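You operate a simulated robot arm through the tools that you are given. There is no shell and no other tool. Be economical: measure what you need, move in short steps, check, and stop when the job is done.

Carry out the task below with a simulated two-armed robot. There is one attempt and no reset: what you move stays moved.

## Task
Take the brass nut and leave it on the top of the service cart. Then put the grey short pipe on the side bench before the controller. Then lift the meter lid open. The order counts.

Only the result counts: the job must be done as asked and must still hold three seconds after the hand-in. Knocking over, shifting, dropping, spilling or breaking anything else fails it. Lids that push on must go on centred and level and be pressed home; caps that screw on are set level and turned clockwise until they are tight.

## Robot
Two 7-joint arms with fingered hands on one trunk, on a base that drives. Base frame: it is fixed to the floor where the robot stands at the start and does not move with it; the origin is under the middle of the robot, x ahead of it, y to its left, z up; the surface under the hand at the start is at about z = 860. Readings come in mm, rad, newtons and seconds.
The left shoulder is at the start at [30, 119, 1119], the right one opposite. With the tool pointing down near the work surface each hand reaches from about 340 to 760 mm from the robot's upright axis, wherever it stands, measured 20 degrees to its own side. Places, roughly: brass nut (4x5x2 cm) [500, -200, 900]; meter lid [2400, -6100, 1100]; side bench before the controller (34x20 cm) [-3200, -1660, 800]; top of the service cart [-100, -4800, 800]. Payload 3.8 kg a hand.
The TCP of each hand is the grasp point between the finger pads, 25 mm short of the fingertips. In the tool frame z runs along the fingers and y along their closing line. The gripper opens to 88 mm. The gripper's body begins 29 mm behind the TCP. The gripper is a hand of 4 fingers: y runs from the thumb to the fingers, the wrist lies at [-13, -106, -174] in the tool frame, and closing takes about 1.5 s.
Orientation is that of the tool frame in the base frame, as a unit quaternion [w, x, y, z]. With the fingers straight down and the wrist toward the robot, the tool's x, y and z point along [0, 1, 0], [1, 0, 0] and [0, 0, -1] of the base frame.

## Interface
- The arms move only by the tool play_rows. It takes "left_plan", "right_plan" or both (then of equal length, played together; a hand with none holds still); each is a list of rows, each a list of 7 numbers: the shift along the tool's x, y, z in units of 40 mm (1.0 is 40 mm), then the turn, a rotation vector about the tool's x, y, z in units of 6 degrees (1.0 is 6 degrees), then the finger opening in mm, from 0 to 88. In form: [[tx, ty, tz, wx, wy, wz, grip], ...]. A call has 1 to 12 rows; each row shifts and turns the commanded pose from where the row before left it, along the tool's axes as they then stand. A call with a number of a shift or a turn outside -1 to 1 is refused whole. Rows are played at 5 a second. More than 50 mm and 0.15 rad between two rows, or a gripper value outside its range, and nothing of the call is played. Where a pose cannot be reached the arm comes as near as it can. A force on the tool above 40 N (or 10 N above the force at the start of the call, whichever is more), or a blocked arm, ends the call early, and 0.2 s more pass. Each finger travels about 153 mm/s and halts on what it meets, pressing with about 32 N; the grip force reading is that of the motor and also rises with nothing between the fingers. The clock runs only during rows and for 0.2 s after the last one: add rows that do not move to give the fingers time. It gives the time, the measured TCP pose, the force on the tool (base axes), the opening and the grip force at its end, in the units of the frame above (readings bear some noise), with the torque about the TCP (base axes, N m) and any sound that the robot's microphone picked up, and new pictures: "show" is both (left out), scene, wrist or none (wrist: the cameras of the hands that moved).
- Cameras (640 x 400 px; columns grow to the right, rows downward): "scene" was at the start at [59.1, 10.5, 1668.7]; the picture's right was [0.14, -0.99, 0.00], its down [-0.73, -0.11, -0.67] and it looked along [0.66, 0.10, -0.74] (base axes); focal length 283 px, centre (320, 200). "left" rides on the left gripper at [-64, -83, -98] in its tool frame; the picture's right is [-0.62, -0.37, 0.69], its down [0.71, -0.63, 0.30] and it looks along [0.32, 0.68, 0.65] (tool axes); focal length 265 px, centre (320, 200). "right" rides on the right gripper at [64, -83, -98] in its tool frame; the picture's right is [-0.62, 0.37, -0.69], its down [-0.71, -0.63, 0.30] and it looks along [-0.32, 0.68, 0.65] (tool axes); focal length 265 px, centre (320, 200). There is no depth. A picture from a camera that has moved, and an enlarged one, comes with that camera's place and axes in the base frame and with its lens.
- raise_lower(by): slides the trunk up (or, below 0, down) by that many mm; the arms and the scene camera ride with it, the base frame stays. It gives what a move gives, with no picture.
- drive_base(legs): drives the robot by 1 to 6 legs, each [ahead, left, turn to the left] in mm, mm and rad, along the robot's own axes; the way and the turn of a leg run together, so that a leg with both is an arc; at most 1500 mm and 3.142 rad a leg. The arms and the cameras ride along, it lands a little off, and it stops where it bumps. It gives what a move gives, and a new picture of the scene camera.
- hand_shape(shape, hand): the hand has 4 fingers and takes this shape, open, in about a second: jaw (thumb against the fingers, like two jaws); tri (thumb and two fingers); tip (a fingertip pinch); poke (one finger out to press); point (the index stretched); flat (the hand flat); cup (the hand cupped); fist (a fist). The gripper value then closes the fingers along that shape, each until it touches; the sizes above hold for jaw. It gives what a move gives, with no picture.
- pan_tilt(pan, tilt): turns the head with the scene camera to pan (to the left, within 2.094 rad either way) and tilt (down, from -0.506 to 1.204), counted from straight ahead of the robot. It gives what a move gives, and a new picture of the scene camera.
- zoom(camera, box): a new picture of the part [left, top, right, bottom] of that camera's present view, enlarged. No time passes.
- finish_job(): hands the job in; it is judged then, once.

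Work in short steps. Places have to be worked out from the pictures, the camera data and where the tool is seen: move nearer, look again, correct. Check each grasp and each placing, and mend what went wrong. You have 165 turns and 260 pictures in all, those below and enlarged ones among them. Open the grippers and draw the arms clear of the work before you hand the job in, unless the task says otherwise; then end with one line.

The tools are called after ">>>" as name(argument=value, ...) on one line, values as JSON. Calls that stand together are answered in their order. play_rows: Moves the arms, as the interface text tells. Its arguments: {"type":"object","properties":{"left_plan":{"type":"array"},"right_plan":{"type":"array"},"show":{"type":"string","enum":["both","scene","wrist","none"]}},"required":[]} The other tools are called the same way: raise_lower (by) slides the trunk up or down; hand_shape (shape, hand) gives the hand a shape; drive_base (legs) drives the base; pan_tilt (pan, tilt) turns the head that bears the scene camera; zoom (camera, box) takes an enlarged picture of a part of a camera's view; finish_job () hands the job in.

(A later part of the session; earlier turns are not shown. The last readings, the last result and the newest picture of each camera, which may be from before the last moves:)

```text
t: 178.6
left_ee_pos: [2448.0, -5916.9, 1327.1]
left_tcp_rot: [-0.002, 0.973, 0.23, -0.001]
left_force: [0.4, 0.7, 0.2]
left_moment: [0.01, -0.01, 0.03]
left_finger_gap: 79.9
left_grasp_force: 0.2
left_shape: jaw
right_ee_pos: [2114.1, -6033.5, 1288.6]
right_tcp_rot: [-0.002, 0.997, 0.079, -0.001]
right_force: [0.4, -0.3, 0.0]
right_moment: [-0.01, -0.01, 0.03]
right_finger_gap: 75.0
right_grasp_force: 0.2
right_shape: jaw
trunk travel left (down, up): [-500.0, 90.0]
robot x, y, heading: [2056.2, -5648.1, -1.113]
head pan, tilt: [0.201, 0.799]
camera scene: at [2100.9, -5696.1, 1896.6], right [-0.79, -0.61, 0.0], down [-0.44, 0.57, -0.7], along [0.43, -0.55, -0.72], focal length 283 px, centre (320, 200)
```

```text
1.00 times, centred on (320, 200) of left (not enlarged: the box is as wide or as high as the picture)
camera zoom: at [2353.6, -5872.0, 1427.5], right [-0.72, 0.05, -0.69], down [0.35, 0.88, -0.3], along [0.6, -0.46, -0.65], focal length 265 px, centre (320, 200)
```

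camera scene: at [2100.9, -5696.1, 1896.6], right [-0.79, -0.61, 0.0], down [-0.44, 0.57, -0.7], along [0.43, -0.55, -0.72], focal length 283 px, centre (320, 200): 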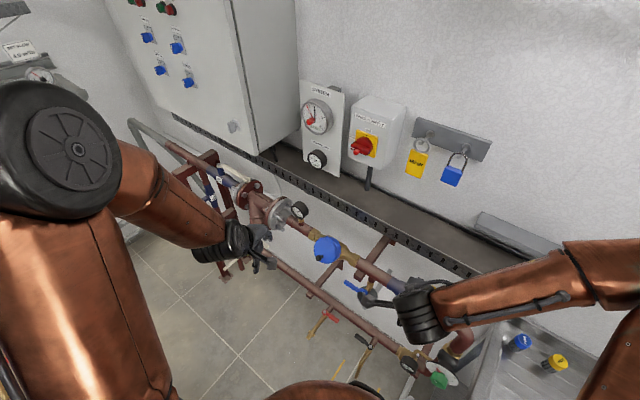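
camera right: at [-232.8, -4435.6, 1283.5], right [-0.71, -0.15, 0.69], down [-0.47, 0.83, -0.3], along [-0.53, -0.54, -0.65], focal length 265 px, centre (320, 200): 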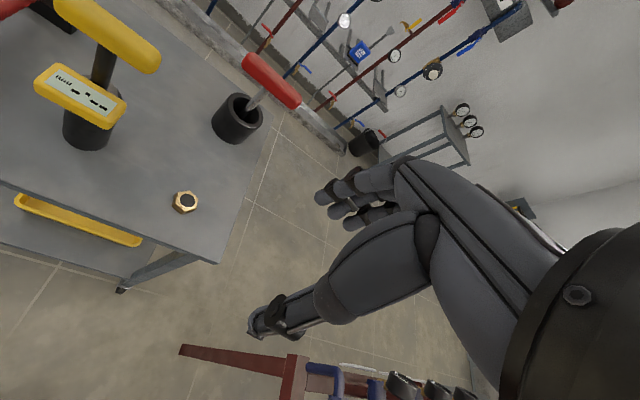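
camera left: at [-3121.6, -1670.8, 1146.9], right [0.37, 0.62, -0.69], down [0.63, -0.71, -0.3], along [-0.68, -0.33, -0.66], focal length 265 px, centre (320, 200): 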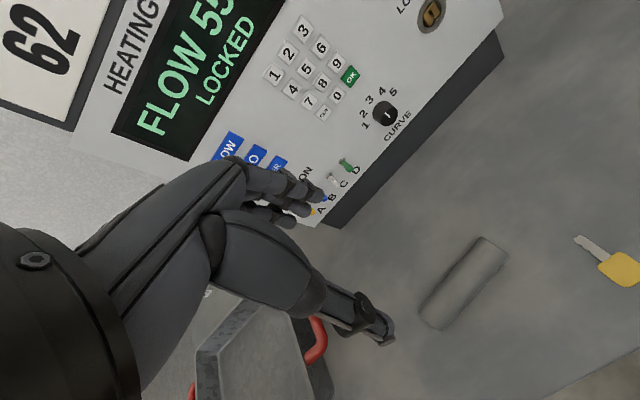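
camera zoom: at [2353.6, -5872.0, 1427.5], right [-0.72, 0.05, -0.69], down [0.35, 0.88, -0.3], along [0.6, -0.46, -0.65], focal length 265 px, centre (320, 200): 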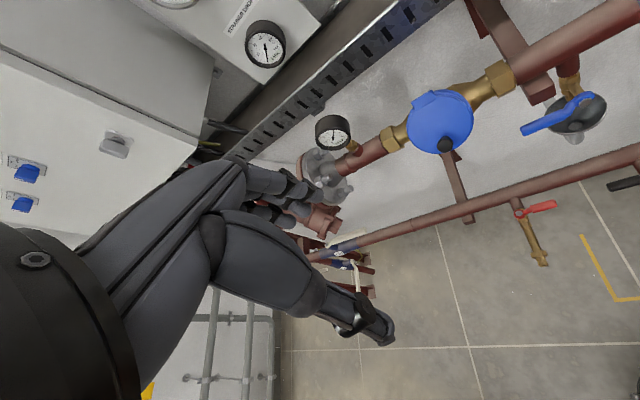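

The two cameras agree on the lid centre at about [2418, -6133, 1099]. I'll enlarge the wrist view to read the lid's tilt, hinge and knob.

>>> zoom(camera="left", box=[380, 70, 500, 170])

>>> zoom(camera="scene", box=[270, 210, 390, 290])

```text
4.00 times, centred on (440, 120) of left
camera zoom: at [2353.6, -5872.0, 1427.5], right [-0.72, 0.05, -0.69], down [0.35, 0.88, -0.3], along [0.6, -0.46, -0.65], focal length 1062 px, centre (-160, 520)
```

zoom: 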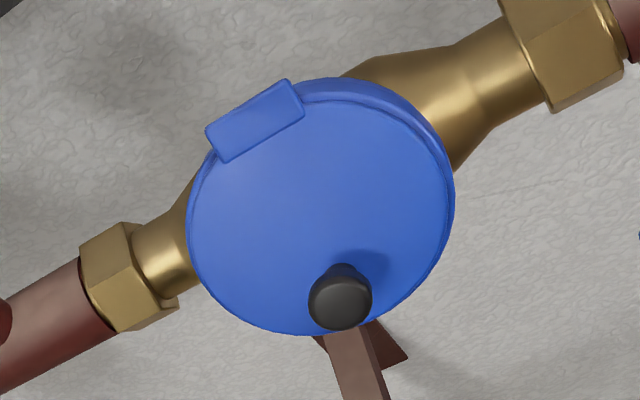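

```text
5.00 times, centred on (330, 250) of scene
camera zoom: at [2100.9, -5696.1, 1896.6], right [-0.79, -0.61, 0.0], down [-0.44, 0.57, -0.7], along [0.43, -0.55, -0.72], focal length 1415 px, centre (270, -50)
```

zoom: 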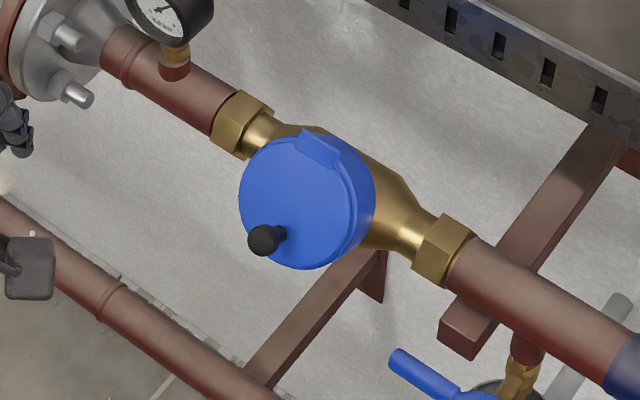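

Triangulated points: hinge about [2424, -6163, 1122] with its axis along x, lid centre about [2416, -6131, 1102], knob head about [2423, -6099, 1090]. The lid faces up and out, about 32° off level. I'll try the fingertip pinch shape and see what it looks like.

>>> hand_shape(hand="left", shape="tip")

>>> play_rows(left_plan=[[0, 0, 0, 0, 0, 0, 40], [0, 0, 0, 0, 0, 0, 40], [0, 0, 0, 0, 0, 0, 40]])

```text
t: 179.5
left_ee_pos: [2447.7, -5915.9, 1328.6]
left_tcp_rot: [-0.001, 0.973, 0.231, 0.0]
left_force: [-0.3, 0.0, 0.3]
left_moment: [-0.01, -0.01, -0.01]
left_finger_gap: 88.0
left_grasp_force: 0.1
left_shape: tip
right_ee_pos: [2113.7, -6031.9, 1288.4]
right_tcp_rot: [0.0, 0.997, 0.078, 0.001]
right_force: [0.8, 0.1, -0.1]
right_moment: [-0.01, -0.02, 0.0]
right_finger_gap: 75.1
right_grasp_force: 0.2
right_shape: jaw
trunk travel left (down, up): [-500.0, 90.0]
robot x, y, heading: [2058.0, -5650.1, -1.119]
head pan, tilt: [0.201, 0.799]
```

```text
t: 180.3
left_ee_pos: [2448.2, -5915.9, 1328.9]
left_tcp_rot: [-0.001, 0.973, 0.23, -0.001]
left_force: [-0.2, -0.4, 0.2]
left_moment: [-0.01, -0.02, 0.01]
left_finger_gap: 40.7
left_grasp_force: 0.1
left_shape: tip
right_ee_pos: [2113.7, -6032.7, 1289.3]
right_tcp_rot: [-0.001, 0.997, 0.078, 0.0]
right_force: [-0.2, 0.3, -1.2]
right_moment: [0.01, -0.01, 0.02]
right_finger_gap: 74.9
right_grasp_force: 0.0
right_shape: jaw
trunk travel left (down, up): [-500.0, 90.0]
robot x, y, heading: [2059.0, -5651.0, -1.116]
head pan, tilt: [0.201, 0.799]
camera scene: at [2100.9, -5695.3, 1896.5], right [-0.79, -0.61, 0.0], down [-0.44, 0.57, -0.7], along [0.42, -0.55, -0.72], focal length 283 px, centre (320, 200)
camera left: at [2353.6, -5871.5, 1427.6], right [-0.72, 0.05, -0.69], down [0.35, 0.88, -0.3], along [0.6, -0.46, -0.65], focal length 265 px, centre (320, 200)
```

scene: 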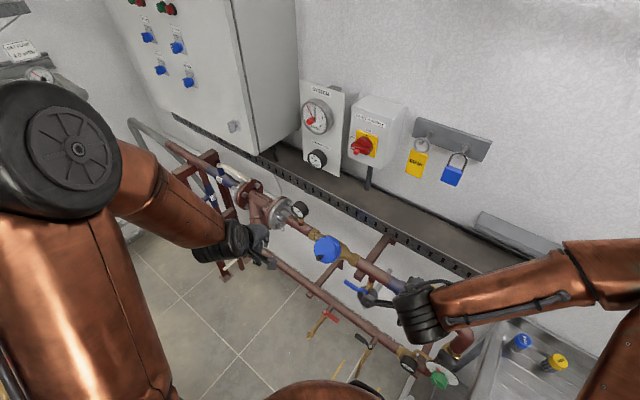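
left: 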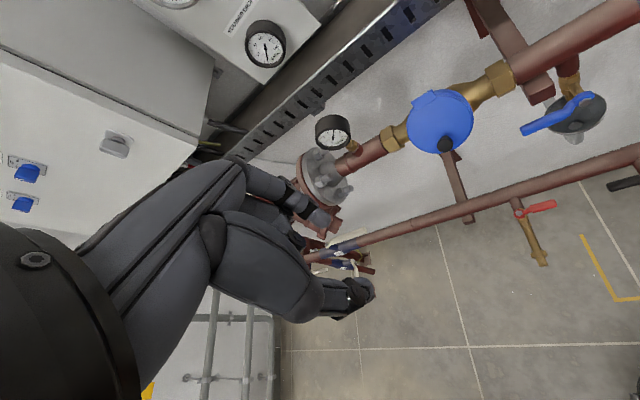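

The tip shape keeps the same grasp geometry, with only thumb and index extended. I'll yaw the left hand so it closes along the hinge axis.

>>> play_rows(left_plan=[[0, 0, 0, 0, 0, -0.96, 50], [0, 0, 0, 0, 0, -0.96, 50], [0, 0, 0, 0, 0, -0.96, 50], [0, 0, 0, 0, 0, -0.96, 50], [0, 0, 0, 0, 0, -0.96, 50], [0, 0, 0, 0, 0, -0.96, 50], [0, 0, 0, 0, 0, -0.96, 50], [0, 0, 0, 0, 0, -0.96, 50], [0, 0, 0, 0, 0, -0.96, 50], [0, 0, 0, 0, 0, -0.96, 50], [0, 0, 0, 0, 0, -0.96, 50], [0, 0, 0, 0, 0, 0, 50]])

```text
t: 182.9
left_ee_pos: [2445.5, -5916.3, 1327.4]
left_tcp_rot: [0.0, 0.707, 0.707, 0.001]
left_force: [0.1, -0.4, 0.3]
left_moment: [0.0, -0.02, 0.02]
left_finger_gap: 49.5
left_grasp_force: 0.0
left_shape: tip
right_ee_pos: [2112.8, -6032.2, 1289.0]
right_tcp_rot: [-0.001, 0.997, 0.077, 0.0]
right_force: [-1.2, -0.1, 0.0]
right_moment: [0.01, 0.0, 0.02]
right_finger_gap: 74.7
right_grasp_force: 0.1
right_shape: jaw
trunk travel left (down, up): [-500.0, 90.0]
robot x, y, heading: [2061.5, -5646.0, -1.116]
head pan, tilt: [0.201, 0.799]
camera scene: at [2099.0, -5695.9, 1896.6], right [-0.79, -0.61, 0.0], down [-0.44, 0.57, -0.7], along [0.43, -0.55, -0.72], focal length 283 px, centre (320, 200)
camera left: at [2364.1, -5982.3, 1427.6], right [-0.37, -0.62, -0.69], down [-0.63, 0.71, -0.3], along [0.68, 0.33, -0.65], focal length 265 px, centre (320, 200)
```

scene: 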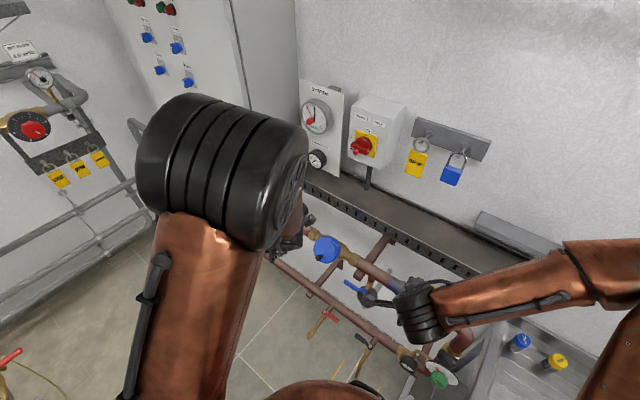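
left: 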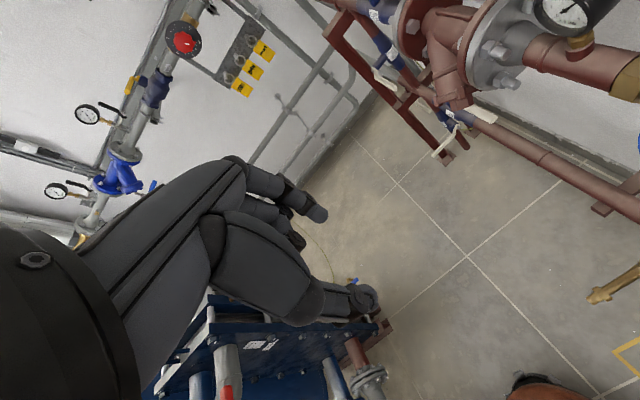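

The yaw is done. Next I'll tilt the hand so the fingers point along the lid's normal, and see what the right wrist camera shows.

>>> play_rows(left_plan=[[0, 0, 0, 0, -0.89, 0, 50], [0, 0, 0, 0, -0.89, 0, 50], [0, 0, 0, 0, -0.89, 0, 50], [0, 0, 0, 0, -0.89, 0, 50], [0, 0, 0, 0, -0.89, 0, 50], [0, 0, 0, 0, -0.89, 0, 50], [0, 0, 0, 0, 0, 0, 50]], show="scene")

>>> zoom(camera="right", box=[0, 0, 640, 400])

```text
t: 184.5
left_ee_pos: [2448.1, -5918.1, 1327.7]
left_tcp_rot: [0.195, 0.679, 0.68, -0.195]
left_force: [0.3, -0.1, 0.6]
left_moment: [-0.02, 0.01, 0.0]
left_finger_gap: 49.3
left_grasp_force: 0.0
left_shape: tip
left hand out of reach, approached as far as the arm can: row 6
right_ee_pos: [2115.2, -6031.7, 1288.6]
right_tcp_rot: [-0.001, 0.997, 0.078, 0.0]
right_force: [-0.1, 0.1, 0.5]
right_moment: [0.03, 0.01, -0.01]
right_finger_gap: 74.8
right_grasp_force: 0.0
right_shape: jaw
trunk travel left (down, up): [-500.0, 90.0]
robot x, y, heading: [2060.3, -5650.1, -1.119]
head pan, tilt: [0.201, 0.799]
camera scene: at [2100.5, -5695.4, 1896.6], right [-0.79, -0.61, 0.0], down [-0.44, 0.57, -0.7], along [0.43, -0.55, -0.72], focal length 283 px, centre (320, 200)
```

scene: 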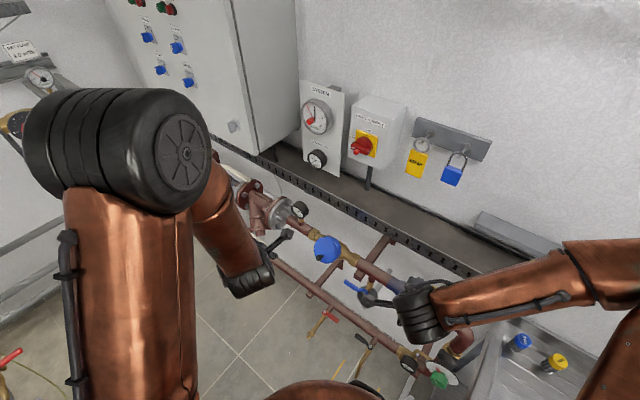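

```text
1.00 times, centred on (320, 200) of right (not enlarged: the box is as wide or as high as the picture)
camera zoom: at [2165.0, -5938.7, 1387.1], right [-0.55, -0.46, 0.69], down [-0.8, 0.51, -0.3], along [-0.21, -0.72, -0.65], focal length 265 px, centre (320, 200)
```

zoom: 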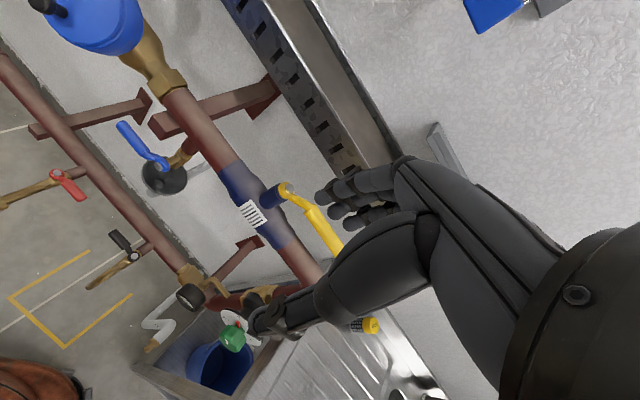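

The tilt is reached. I'll turn the right hand a little left so its camera watches the meter, and bring the left hand to about 90 mm above the lid along its normal.

>>> play_rows(right_plan=[[0, 0, 0, 0, 0, -0.95, 75], [0, 0, 0, 0, 0, -0.95, 75], [0, 0, 0, 0, 0, -0.95, 75], [0, 0, 0, 0, 0, -0.95, 75], [0, 0, 0, 0, 0, 0, 75]], left_plan=[[-0.18, -0.13, 0.71, 0, 0, 0, 50], [-0.18, -0.13, 0.71, 0, 0, 0, 50], [-0.18, -0.13, 0.71, 0, 0, 0, 50], [-0.18, -0.13, 0.71, 0, 0, 0, 50], [0, 0, 0, 0, 0, 0, 50]])

```text
t: 185.7
left_ee_pos: [2429.7, -6003.5, 1247.1]
left_tcp_rot: [0.195, 0.68, 0.68, -0.195]
left_force: [1.8, 0.2, -0.8]
left_moment: [-0.01, 0.0, 0.01]
left_finger_gap: 49.9
left_grasp_force: 0.1
left_shape: tip
right_ee_pos: [2119.5, -6037.4, 1287.0]
right_tcp_rot: [-0.001, 0.962, 0.274, 0.0]
right_force: [0.1, -0.6, -0.1]
right_moment: [0.0, 0.0, 0.01]
right_finger_gap: 74.9
right_grasp_force: 0.1
right_shape: jaw
right hand out of reach, approached as far as the arm can: row 1, 3
trunk travel left (down, up): [-500.0, 90.0]
robot x, y, heading: [2059.5, -5646.7, -1.116]
head pan, tilt: [0.201, 0.799]
camera scene: at [2101.1, -5694.6, 1896.6], right [-0.79, -0.61, 0.0], down [-0.44, 0.57, -0.7], along [0.42, -0.55, -0.72], focal length 283 px, centre (320, 200)
camera right: at [2131.2, -5932.1, 1386.3], right [-0.33, -0.64, 0.69], down [-0.94, 0.16, -0.3], along [0.08, -0.75, -0.65], focal length 265 px, centre (320, 200)
camera left: at [2346.8, -6006.3, 1365.8], right [-0.37, -0.89, -0.26], down [-0.63, 0.44, -0.64], along [0.68, -0.07, -0.73], focal length 265 px, centre (320, 200)
```

scene: 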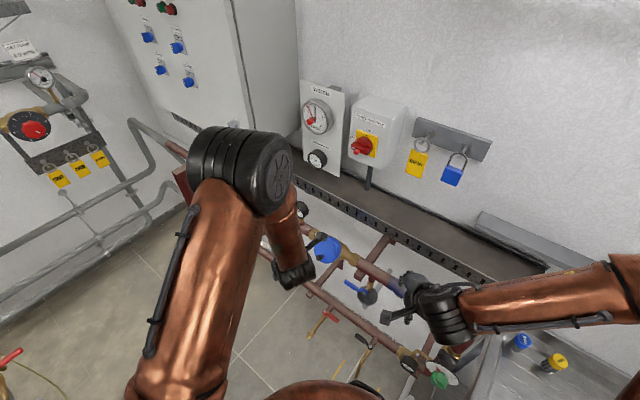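
right: 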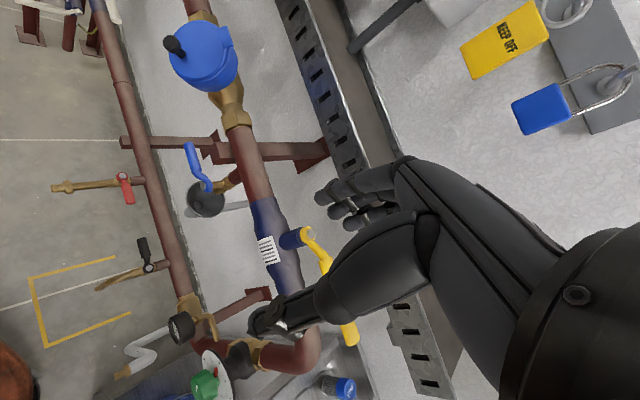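
left: 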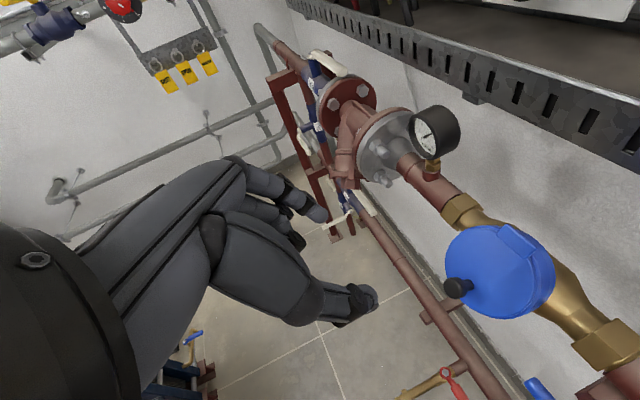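

With three views I place the knob top at about [2420, -6103, 1085]. The hand is already on the right line, so I'll advance 130 mm along it and look again.

>>> play_rows(left_plan=[[0, -0.05, 0.65, 0, 0, 0, 50], [0, -0.05, 0.65, 0, 0, 0, 50], [0, -0.05, 0.65, 0, 0, 0, 50], [0, -0.04, 0.65, 0, 0, 0, 50], [0, -0.04, 0.65, 0, 0, 0, 50], [0, 0, 0, 0, 0, 0, 50]], show="wrist")

>>> zoom(camera="right", box=[80, 0, 320, 150])

```text
t: 187.1
left_ee_pos: [2420.6, -6069.5, 1135.0]
left_tcp_rot: [0.195, 0.679, 0.68, -0.195]
left_force: [0.4, 0.0, 0.6]
left_moment: [0.03, -0.02, 0.04]
left_finger_gap: 49.7
left_grasp_force: 0.0
left_shape: tip
right_ee_pos: [2119.8, -6037.0, 1287.2]
right_tcp_rot: [-0.001, 0.962, 0.274, -0.001]
right_force: [0.3, 0.5, 1.1]
right_moment: [0.03, -0.01, -0.01]
right_finger_gap: 75.0
right_grasp_force: 0.1
right_shape: jaw
trunk travel left (down, up): [-500.0, 90.0]
robot x, y, heading: [2059.4, -5651.7, -1.123]
head pan, tilt: [0.201, 0.799]
camera left: at [2338.7, -6072.7, 1254.0], right [-0.37, -0.89, -0.26], down [-0.63, 0.44, -0.64], along [0.68, -0.07, -0.73], focal length 265 px, centre (320, 200)
```

left: 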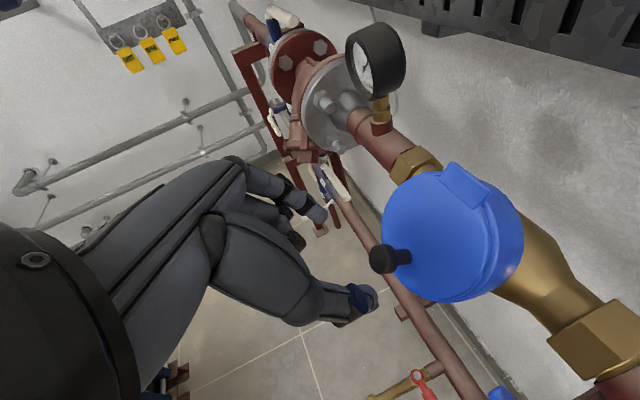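

```text
2.67 times, centred on (200, 75) of right
camera zoom: at [2131.0, -5932.2, 1386.3], right [-0.33, -0.64, 0.69], down [-0.94, 0.16, -0.3], along [0.08, -0.75, -0.65], focal length 708 px, centre (640, 533)
```

zoom: 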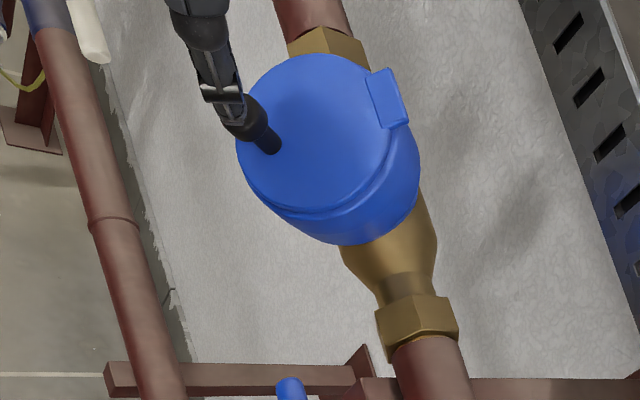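

The knob is 62 mm ahead of the TCP and about 4 mm off sideways. I'll correct that and advance until the tips straddle the knob.

>>> play_rows(left_plan=[[-0.05, 0, 0.4, 0, 0, 0, 50], [-0.05, 0, 0.35, 0, 0, 0, 50], [0, 0, 0.25, 0, 0, 0, 50], [0, 0, 0.2, 0, 0, 0, 50], [0, 0, 0, 0, 0, 0, 50]], show="wrist")

>>> zoom(camera="right", box=[80, 0, 320, 150])

```text
t: 188.3
left_ee_pos: [2420.3, -6102.0, 1096.8]
left_tcp_rot: [0.196, 0.679, 0.68, -0.195]
left_force: [-0.8, 0.2, 0.8]
left_moment: [-0.02, 0.02, 0.01]
left_finger_gap: 49.5
left_grasp_force: 0.1
left_shape: tip
right_ee_pos: [2120.5, -6037.8, 1287.4]
right_tcp_rot: [-0.001, 0.962, 0.274, -0.001]
right_force: [-0.4, 0.2, 0.4]
right_moment: [0.0, 0.01, 0.03]
right_finger_gap: 75.0
right_grasp_force: 0.1
right_shape: jaw
trunk travel left (down, up): [-500.0, 90.0]
robot x, y, heading: [2059.9, -5650.0, -1.119]
head pan, tilt: [0.201, 0.799]
camera left: at [2337.9, -6105.2, 1216.9], right [-0.37, -0.89, -0.26], down [-0.63, 0.44, -0.64], along [0.68, -0.07, -0.73], focal length 265 px, centre (320, 200)
```

left: 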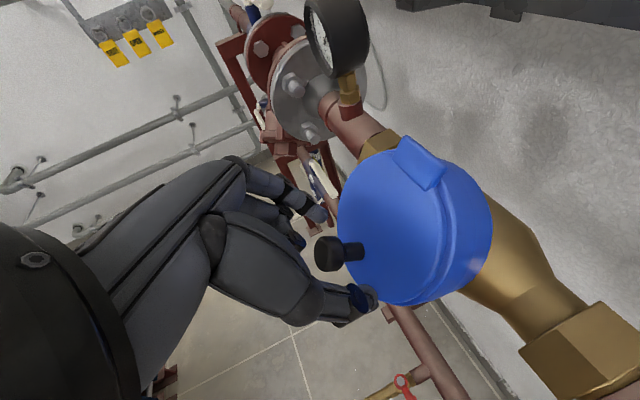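

```text
2.67 times, centred on (200, 75) of right
camera zoom: at [2131.1, -5932.5, 1386.2], right [-0.33, -0.64, 0.69], down [-0.94, 0.16, -0.3], along [0.08, -0.75, -0.65], focal length 708 px, centre (640, 533)
```

zoom: 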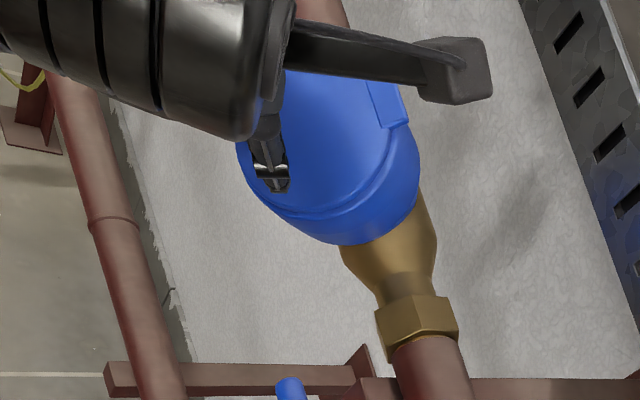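

The knob head sits between thumb and index. I'm closing gently.

>>> play_rows(left_plan=[[0, 0, 0, 0, 0, 0, 40], [0, 0, 0, 0, 0, 0, 30], [0, 0, 0, 0, 0, 0, 20], [0, 0, 0, 0, 0, 0, 5], [0, 0, 0, 0, 0, 0, 0], [0, 0, 0, 0, 0, 0, 0], [0, 0, 0, 0, 0, 0, 0], [0, 0, 0, 0, 0, 0, 0]], show="wrist")

```text
t: 190.1
left_ee_pos: [2420.9, -6103.8, 1099.5]
left_tcp_rot: [0.196, 0.679, 0.68, -0.195]
left_force: [3.1, -7.1, 10.3]
left_moment: [-0.2, -0.19, -0.02]
left_finger_gap: 9.4
left_grasp_force: 32.2
left_shape: tip
right_ee_pos: [2120.3, -6038.7, 1287.2]
right_tcp_rot: [-0.001, 0.962, 0.273, 0.0]
right_force: [-0.6, 0.8, -0.5]
right_moment: [-0.03, 0.0, 0.01]
right_finger_gap: 74.8
right_grasp_force: 0.1
right_shape: jaw
trunk travel left (down, up): [-500.0, 90.0]
robot x, y, heading: [2060.9, -5645.4, -1.112]
head pan, tilt: [0.201, 0.799]
camera left: at [2338.1, -6106.0, 1217.6], right [-0.37, -0.89, -0.26], down [-0.63, 0.44, -0.64], along [0.68, -0.07, -0.73], focal length 265 px, centre (320, 200)
```

left: 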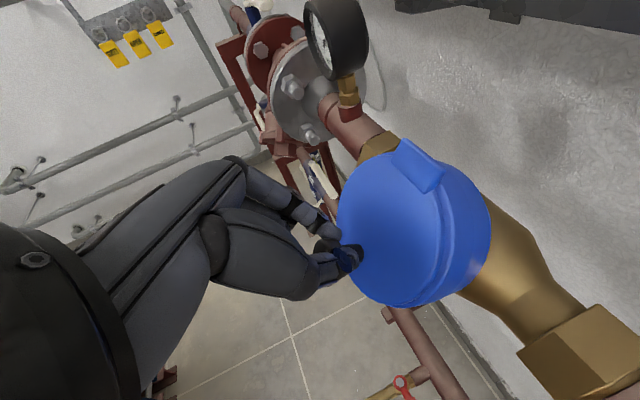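

The fingers close to 9 mm, which fits the knob's neck. I'll swing the lid by the knob about its hinge with the hand turning along, first about 24°.

>>> play_rows(left_plan=[[-0.03, 0, -0.17, 0, 1, 0, 0], [-0.05, 0, -0.17, 0, 1, 0, 0], [-0.05, 0, -0.17, 0, 1, 0, 0], [-0.05, 0, -0.17, 0, 1, 0, 0], [0, 0, 0, 0, 0, 0, 0]], show="wrist")

>>> zoom(camera="right", box=[80, 0, 320, 150])

```text
t: 191.3
left_ee_pos: [2421.0, -6099.5, 1124.1]
left_tcp_rot: [0.049, 0.705, 0.706, -0.049]
left_force: [3.2, -11.5, 3.4]
left_moment: [-0.26, -0.12, -0.1]
left_finger_gap: 9.5
left_grasp_force: 31.8
left_shape: tip
right_ee_pos: [2120.6, -6040.2, 1286.9]
right_tcp_rot: [-0.001, 0.962, 0.273, 0.0]
right_force: [-0.3, 0.2, 0.8]
right_moment: [0.03, -0.02, -0.01]
right_finger_gap: 75.1
right_grasp_force: 0.1
right_shape: jaw
trunk travel left (down, up): [-500.0, 90.0]
robot x, y, heading: [2059.3, -5648.3, -1.119]
head pan, tilt: [0.201, 0.799]
camera left: at [2338.3, -6150.9, 1231.7], right [-0.37, -0.71, -0.6], down [-0.63, 0.67, -0.4], along [0.68, 0.23, -0.69], focal length 265 px, centre (320, 200)
```

left: 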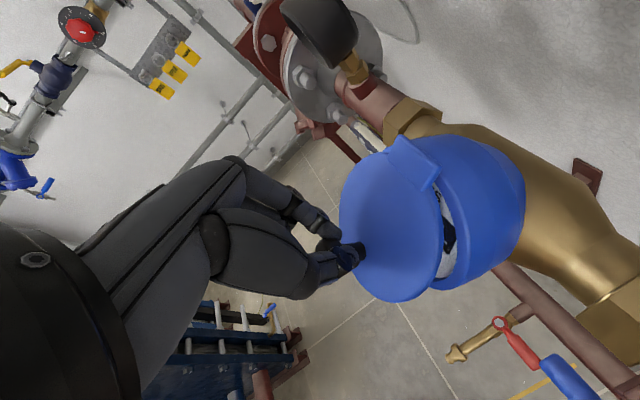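

```text
2.67 times, centred on (200, 75) of right
camera zoom: at [2131.2, -5934.6, 1385.7], right [-0.33, -0.64, 0.69], down [-0.94, 0.16, -0.3], along [0.08, -0.75, -0.66], focal length 708 px, centre (640, 533)
```

zoom: 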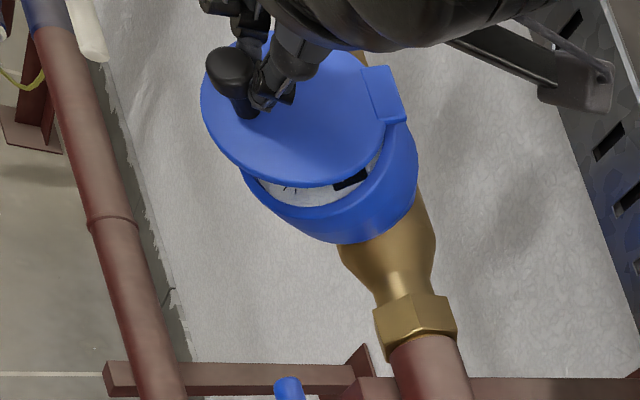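

The lid is lifting cleanly. I'll continue another 24° with a slight correction toward the wall.

>>> play_rows(left_plan=[[-0.12, 0, -0.16, 0, 1, 0, 0], [-0.09, 0, -0.16, 0, 1, 0, 0], [-0.07, 0, -0.17, 0, 1, 0, 0], [-0.07, 0, -0.17, 0, 1, 0, 0], [0, 0, 0, 0, 0, 0, 0]], show="wrist")

>>> zoom(camera="right", box=[80, 0, 320, 150])

```text
t: 192.5
left_ee_pos: [2420.1, -6112.9, 1150.9]
left_tcp_rot: [-0.101, 0.7, 0.701, 0.099]
left_force: [-0.3, 0.5, -0.1]
left_moment: [-0.04, -0.01, 0.01]
left_finger_gap: 8.2
left_grasp_force: 31.7
left_shape: tip
right_ee_pos: [2120.9, -6037.9, 1287.1]
right_tcp_rot: [0.0, 0.962, 0.274, -0.001]
right_force: [0.5, -0.2, -0.2]
right_moment: [-0.02, 0.03, -0.01]
right_finger_gap: 74.9
right_grasp_force: 0.1
right_shape: jaw
trunk travel left (down, up): [-500.0, 90.0]
robot x, y, heading: [2061.3, -5648.6, -1.114]
head pan, tilt: [0.201, 0.799]
camera left: at [2338.8, -6202.2, 1229.0], right [-0.37, -0.4, -0.84], down [-0.63, 0.77, -0.09], along [0.68, 0.5, -0.54], focal length 265 px, centre (320, 200)
```

left: 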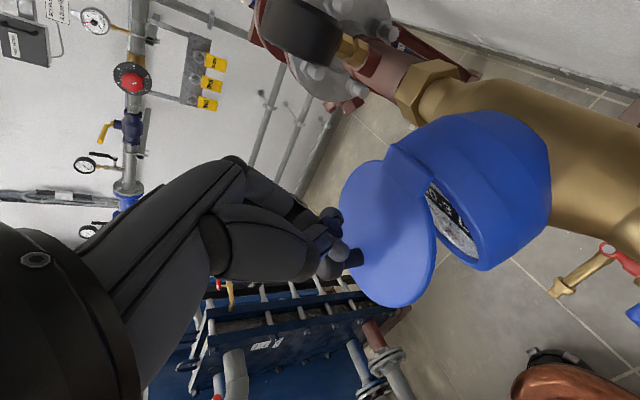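

```text
2.67 times, centred on (200, 75) of right
camera zoom: at [2132.6, -5932.5, 1386.1], right [-0.33, -0.64, 0.69], down [-0.94, 0.16, -0.3], along [0.08, -0.75, -0.65], focal length 708 px, centre (640, 533)
```

zoom: 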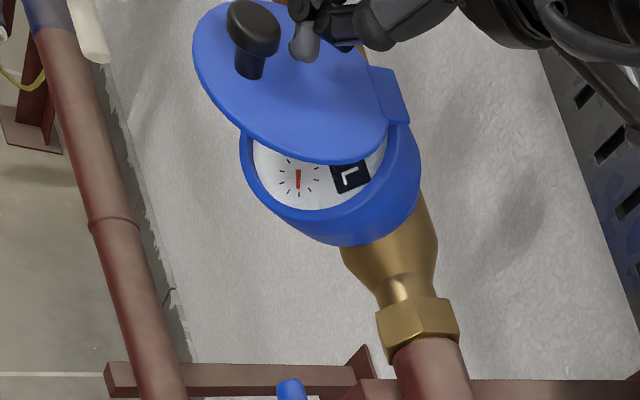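

The fingers slipped off the knob, but the lid seems to stay up on its own. I'll open and back the hand off upward, then see whether it holds and where the knob is.

>>> play_rows(left_plan=[[0, 0, -0.3, 0, 0, 0, 10], [0, 0, -0.7, 0, 0, 0, 20], [0, 0, -0.7, 0, 0, 0, 40], [0, 0, 0, 0, 0, 0, 50], [0, 0, 0, 0, 0, 0, 50]], show="wrist")

>>> zoom(camera="right", box=[80, 0, 320, 150])

>>> zoom(camera="scene", box=[270, 200, 390, 280])

```text
t: 193.7
left_ee_pos: [2419.1, -6132.1, 1218.2]
left_tcp_rot: [-0.099, 0.7, 0.7, 0.099]
left_force: [0.4, -1.0, 0.6]
left_moment: [0.0, 0.01, -0.04]
left_finger_gap: 49.3
left_grasp_force: 0.1
left_shape: tip
right_ee_pos: [2119.7, -6038.4, 1287.3]
right_tcp_rot: [-0.001, 0.962, 0.274, -0.001]
right_force: [0.8, 0.2, 1.1]
right_moment: [0.02, 0.0, -0.03]
right_finger_gap: 74.7
right_grasp_force: 0.0
right_shape: jaw
trunk travel left (down, up): [-500.0, 90.0]
robot x, y, heading: [2060.6, -5650.4, -1.116]
head pan, tilt: [0.201, 0.799]
camera left: at [2336.4, -6221.0, 1294.6], right [-0.37, -0.4, -0.84], down [-0.63, 0.77, -0.09], along [0.68, 0.49, -0.54], focal length 265 px, centre (320, 200)
```

left: 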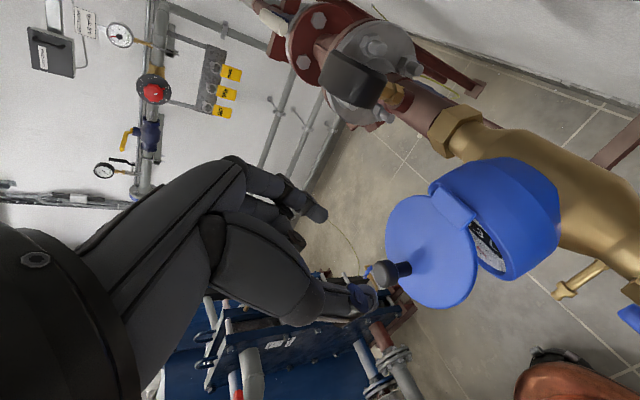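

```text
2.67 times, centred on (200, 75) of right
camera zoom: at [2131.4, -5932.6, 1386.1], right [-0.33, -0.64, 0.69], down [-0.94, 0.16, -0.3], along [0.08, -0.75, -0.65], focal length 708 px, centre (640, 533)
```

zoom: 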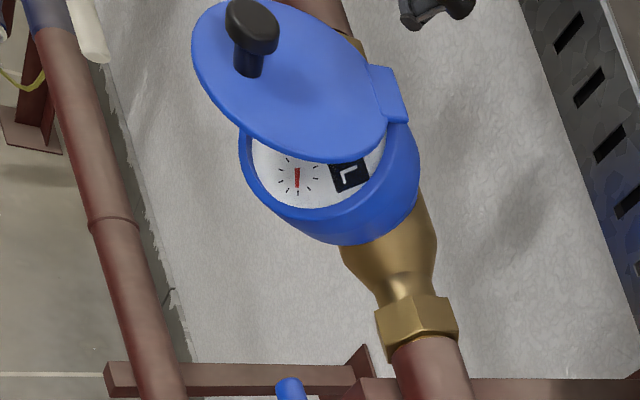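

```text
5.00 times, centred on (330, 240) of scene
camera zoom: at [2101.1, -5695.4, 1896.5], right [-0.79, -0.61, 0.0], down [-0.44, 0.57, -0.7], along [0.42, -0.55, -0.72], focal length 1415 px, centre (270, 0)
```

zoom: 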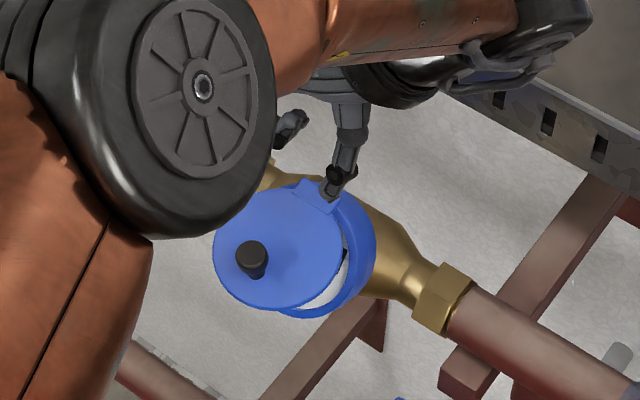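

The lid holds by friction at about 35–40°. The knob head is now near [2423, -6093, 1132] and stands almost upright. I'll set the hand vertical, move over it and come down around the neck.

>>> play_rows(left_plan=[[0, 0, 0, 0, -0.9, 0, 50], [0, 0, 0, 0, -0.9, 0, 50], [0, 0, 0, 0, -0.9, 0, 50], [0.45, 0.06, 0, 0, 0, 0, 50], [0.45, 0.05, 0, 0, 0, 0, 50], [0, 0, 0.6, 0, 0, 0, 50], [0, 0, 0, 0, 0, 0, 50]], show="wrist")

>>> zoom(camera="right", box=[80, 0, 320, 150])

```text
t: 195.3
left_ee_pos: [2423.1, -6094.4, 1192.1]
left_tcp_rot: [0.001, 0.706, 0.708, -0.002]
left_force: [-0.1, 1.0, -0.1]
left_moment: [-0.01, -0.02, 0.02]
left_finger_gap: 49.6
left_grasp_force: 0.1
left_shape: tip
right_ee_pos: [2120.6, -6038.5, 1287.9]
right_tcp_rot: [0.0, 0.962, 0.274, 0.0]
right_force: [0.4, 0.0, 1.1]
right_moment: [0.0, 0.0, 0.01]
right_finger_gap: 74.9
right_grasp_force: 0.0
right_shape: jaw
trunk travel left (down, up): [-500.0, 90.0]
robot x, y, heading: [2058.2, -5648.9, -1.113]
head pan, tilt: [0.201, 0.799]
camera left: at [2340.8, -6159.9, 1291.9], right [-0.37, -0.62, -0.69], down [-0.63, 0.71, -0.31], along [0.68, 0.32, -0.65], focal length 265 px, centre (320, 200)
```

left: 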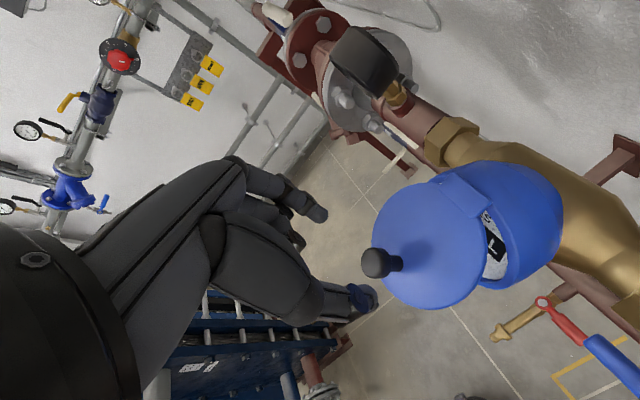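

```text
2.67 times, centred on (200, 75) of right
camera zoom: at [2131.3, -5932.5, 1386.2], right [-0.33, -0.64, 0.69], down [-0.94, 0.16, -0.3], along [0.08, -0.75, -0.65], focal length 708 px, centre (640, 533)
```

zoom: 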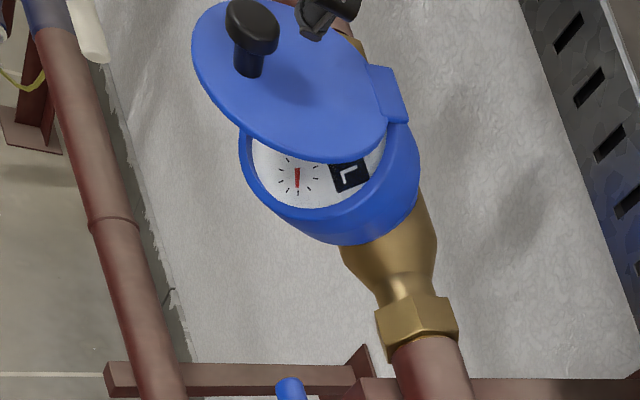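

The knob estimate is confirmed. I'll descend 54 mm around the neck and close.

>>> play_rows(left_plan=[[-0.03, 0, 0.5, 0, 0, 0, 50], [0, 0, 0.5, 0, 0, 0, 50], [0, 0, 0.35, 0, 0, 0, 50], [0, 0, 0, 0, 0, 0, 40], [0, 0, 0, 0, 0, 0, 25], [0, 0, 0, 0, 0, 0, 10], [0, 0, 0, 0, 0, 0, 0], [0, 0, 0, 0, 0, 0, 0], [0, 0, 0, 0, 0, 0, 0], [0, 0, 0, 0, 0, 0, 0]], show="wrist")

>>> zoom(camera="right", box=[80, 0, 320, 150])

```text
t: 197.5
left_ee_pos: [2423.1, -6095.2, 1138.7]
left_tcp_rot: [0.001, 0.707, 0.708, 0.0]
left_force: [-1.4, -3.0, 0.1]
left_moment: [-0.06, -0.14, 0.01]
left_finger_gap: 12.6
left_grasp_force: 32.4
left_shape: tip
right_ee_pos: [2119.8, -6040.0, 1288.0]
right_tcp_rot: [0.0, 0.962, 0.273, 0.0]
right_force: [0.6, 0.0, 0.5]
right_moment: [-0.02, 0.0, -0.01]
right_finger_gap: 75.0
right_grasp_force: 0.1
right_shape: jaw
trunk travel left (down, up): [-500.0, 90.0]
robot x, y, heading: [2061.2, -5649.9, -1.114]
head pan, tilt: [0.201, 0.799]
camera left: at [2341.0, -6161.6, 1238.7], right [-0.37, -0.62, -0.69], down [-0.63, 0.71, -0.31], along [0.68, 0.32, -0.65], focal length 265 px, centre (320, 200)
```

left: 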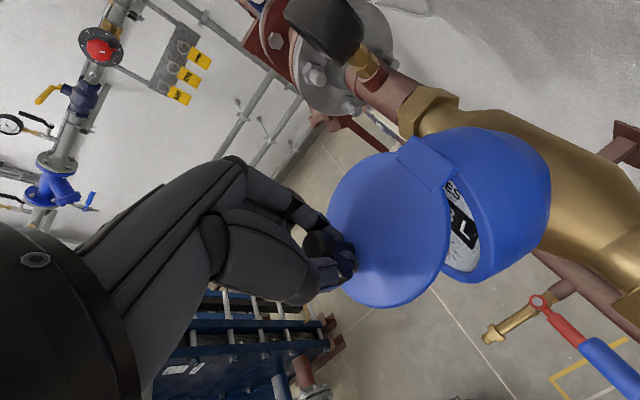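

```text
2.67 times, centred on (200, 75) of right
camera zoom: at [2130.8, -5933.2, 1386.0], right [-0.33, -0.64, 0.69], down [-0.94, 0.16, -0.3], along [0.08, -0.75, -0.66], focal length 708 px, centre (640, 533)
```

zoom: 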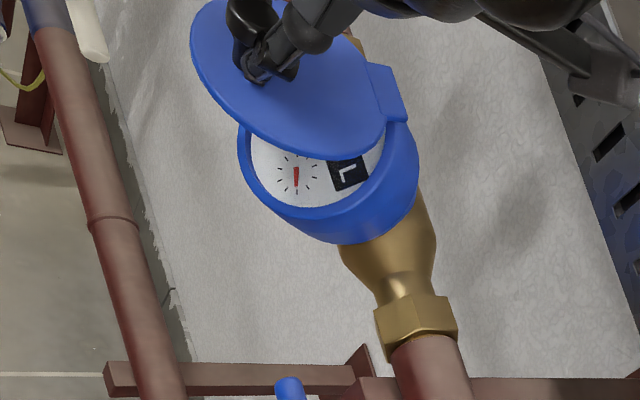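

The fingers now hold the neck under the head, at 12.6 mm. I'll lift along the arc about the hinge in two stages, starting with 30°.

>>> play_rows(left_plan=[[-0.018, 0, -0.175, 0, 0.333, 0, 0], [-0.03, 0, -0.174, 0, 0.333, 0, 0], [-0.043, 0, -0.174, 0, 0.333, 0, 0], [-0.057, 0, -0.172, 0, 0.333, 0, 0], [-0.068, 0, -0.166, 0, 0.333, 0, 0], [0, 0, 0, 0, 0, 0, 0]], show="wrist")

>>> zoom(camera="right", box=[80, 0, 320, 150])

```text
t: 198.9
left_ee_pos: [2423.6, -6107.9, 1173.5]
left_tcp_rot: [-0.062, 0.704, 0.705, 0.061]
left_force: [-4.4, -4.9, -5.3]
left_moment: [0.04, -0.1, -0.04]
left_finger_gap: 13.2
left_grasp_force: 32.3
left_shape: tip
right_ee_pos: [2118.9, -6039.1, 1286.6]
right_tcp_rot: [-0.001, 0.962, 0.273, 0.0]
right_force: [0.5, 0.0, -0.3]
right_moment: [0.01, -0.01, 0.01]
right_finger_gap: 74.8
right_grasp_force: 0.0
right_shape: jaw
trunk travel left (down, up): [-500.0, 90.0]
robot x, y, heading: [2060.2, -5647.1, -1.116]
head pan, tilt: [0.201, 0.799]
camera left: at [2341.3, -6188.8, 1259.7], right [-0.37, -0.49, -0.79], down [-0.63, 0.76, -0.18], along [0.68, 0.43, -0.59], focal length 265 px, centre (320, 200)
```

left: 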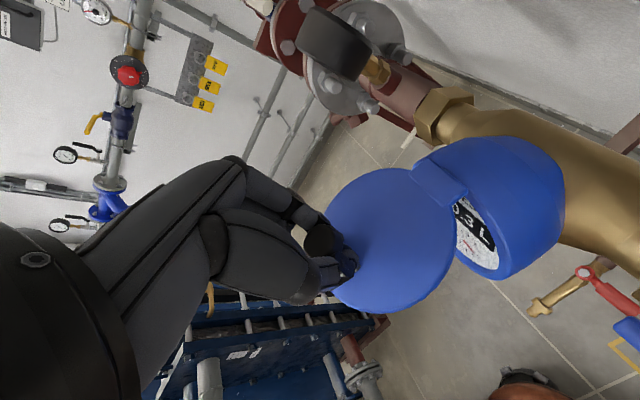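

```text
2.67 times, centred on (200, 75) of right
camera zoom: at [2130.6, -5933.9, 1385.9], right [-0.33, -0.64, 0.69], down [-0.94, 0.16, -0.3], along [0.08, -0.75, -0.66], focal length 708 px, centre (640, 533)
```

zoom: 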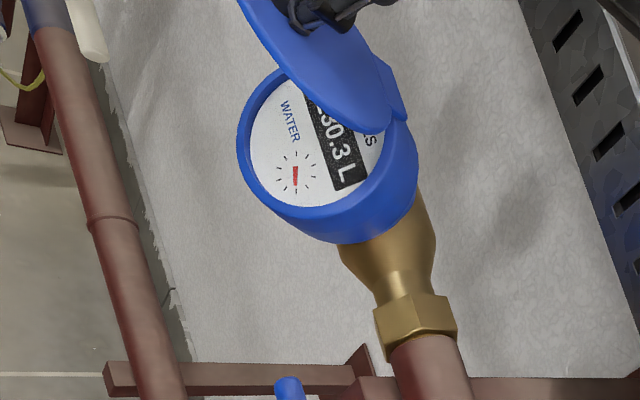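

Working well, with small forces and the lid at about 65–70°. I'll continue the arc.

>>> play_rows(left_plan=[[-0.077, 0, -0.166, 0, 0.333, 0, 0], [-0.089, 0, -0.157, 0, 0.333, 0, 0], [-0.1, 0, -0.154, 0, 0.333, 0, 0], [-0.114, 0, -0.147, 0, 0.333, 0, 0], [-0.12, 0, -0.14, 0, 0.333, 0, 0], [0, 0, 0, 0, 0, 0, 0]], show="wrist")

>>> zoom(camera="right", box=[80, 0, 320, 150])

```text
t: 200.3
left_ee_pos: [2423.0, -6134.6, 1199.0]
left_tcp_rot: [-0.122, 0.696, 0.697, 0.122]
left_force: [-4.4, 2.1, -4.6]
left_moment: [0.12, -0.21, -0.1]
left_finger_gap: 13.2
left_grasp_force: 32.2
left_shape: tip
right_ee_pos: [2119.6, -6037.9, 1287.0]
right_tcp_rot: [-0.001, 0.962, 0.274, 0.0]
right_force: [0.7, -0.1, 0.3]
right_moment: [0.02, 0.0, -0.04]
right_finger_gap: 74.7
right_grasp_force: 0.0
right_shape: jaw
trunk travel left (down, up): [-500.0, 90.0]
robot x, y, heading: [2060.7, -5649.7, -1.111]
head pan, tilt: [0.201, 0.799]
camera left: at [2341.6, -6229.4, 1269.3], right [-0.37, -0.35, -0.86], down [-0.63, 0.77, -0.04], along [0.68, 0.53, -0.5], focal length 265 px, centre (320, 200)
```

left: 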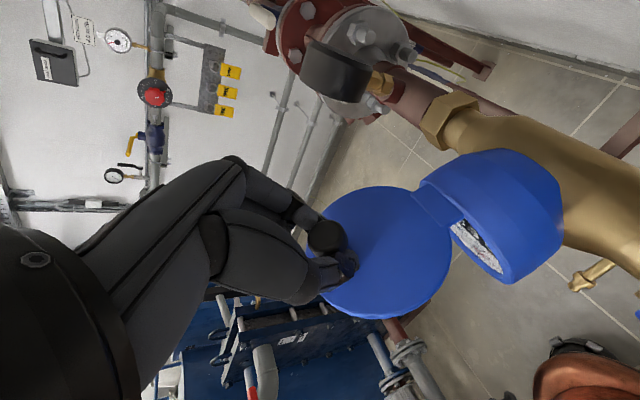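

```text
2.67 times, centred on (200, 75) of right
camera zoom: at [2130.9, -5932.6, 1386.1], right [-0.33, -0.64, 0.69], down [-0.94, 0.16, -0.3], along [0.08, -0.75, -0.65], focal length 708 px, centre (640, 533)
```

zoom: 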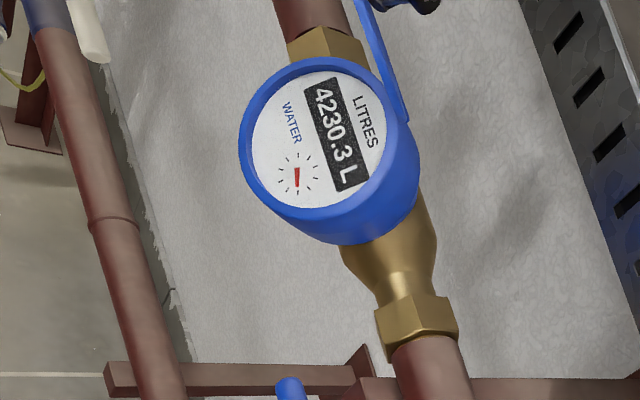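

The lid is past about 95°. Before going further I'll check the hand's clearance to the cable tray.

>>> zoom(camera="scene", box=[220, 140, 420, 265])

>>> zoom(camera="right", box=[0, 0, 640, 400])

```text
3.20 times, centred on (320, 202) of scene
camera zoom: at [2100.5, -5695.4, 1896.5], right [-0.79, -0.61, 0.0], down [-0.44, 0.57, -0.7], along [0.43, -0.55, -0.72], focal length 905 px, centre (320, 192)
```

zoom: 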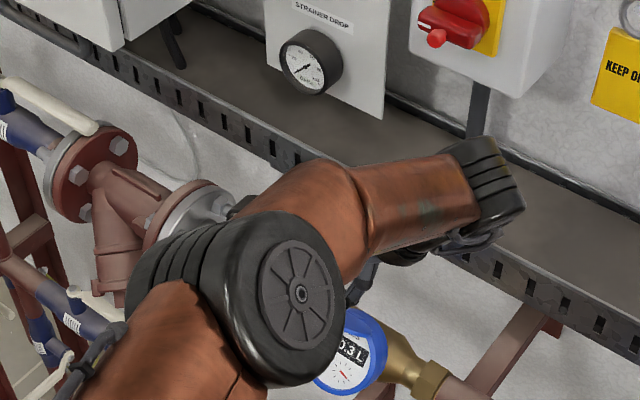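

```text
1.00 times, centred on (320, 200) of right (not enlarged: the box is as wide or as high as the picture)
camera zoom: at [2130.9, -5932.6, 1386.1], right [-0.33, -0.64, 0.69], down [-0.94, 0.16, -0.3], along [0.08, -0.75, -0.65], focal length 265 px, centre (320, 200)
```

zoom: 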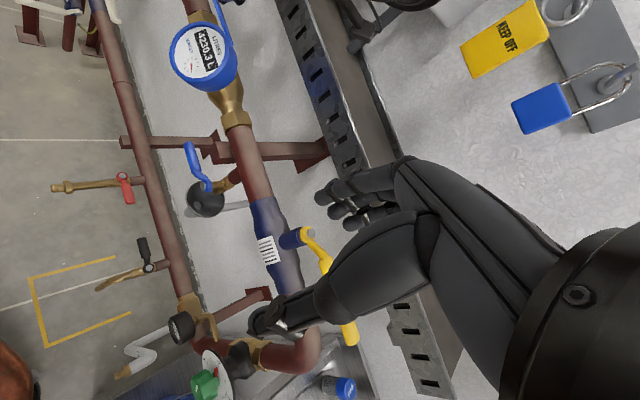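

The wrist is well above the tray and forces are low. I'll swing about 18° more and stop on any resistance.

>>> play_rows(left_plan=[[-0.113, 0, -0.134, 0, 0, 0, 0], [-0.126, 0, -0.12, 0, 0, 0, 0], [-0.14, 0, -0.107, 0, 0, 0, 0], [0, 0, 0, 0, 0, 0, 0]], show="wrist")

>>> zoom(camera="right", box=[80, 0, 320, 150])

```text
t: 201.0
left_ee_pos: [2422.4, -6138.6, 1195.6]
left_tcp_rot: [-0.136, 0.693, 0.697, 0.127]
left_force: [-2.8, 16.4, -10.0]
left_moment: [0.07, -0.09, 0.1]
left_finger_gap: 13.2
left_grasp_force: 31.9
left_shape: tip
right_ee_pos: [2120.4, -6036.3, 1287.8]
right_tcp_rot: [-0.001, 0.962, 0.274, 0.001]
right_force: [-0.6, -0.1, 0.0]
right_moment: [0.0, 0.0, -0.03]
right_finger_gap: 74.9
right_grasp_force: 0.1
right_shape: jaw
trunk travel left (down, up): [-500.0, 90.0]
robot x, y, heading: [2058.6, -5647.8, -1.11]
head pan, tilt: [0.201, 0.799]
stopped in row 3 (left hand): the force on the tool passed its limit at 43 N (the readings are from after the stop); the commanded pose is now the measured one
camera left: at [2341.2, -6236.4, 1265.8], right [-0.38, -0.33, -0.87], down [-0.64, 0.77, -0.02], along [0.67, 0.54, -0.5], focal length 265 px, centre (320, 200)
```

left: 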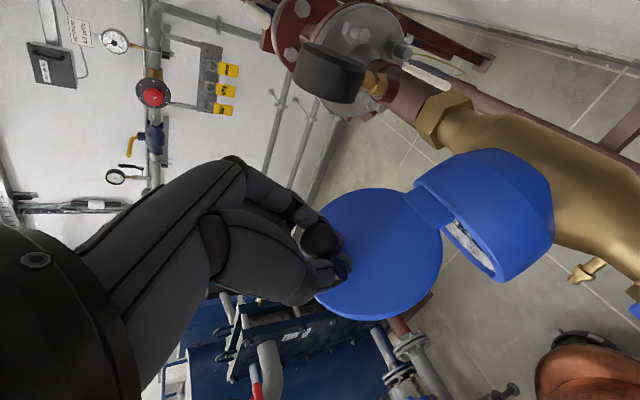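

```text
2.67 times, centred on (200, 75) of right
camera zoom: at [2131.9, -5931.5, 1386.2], right [-0.33, -0.64, 0.69], down [-0.94, 0.16, -0.3], along [0.08, -0.75, -0.65], focal length 708 px, centre (640, 533)
```

zoom: 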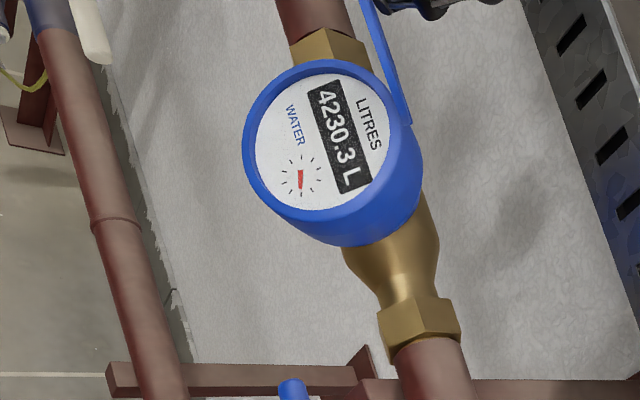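

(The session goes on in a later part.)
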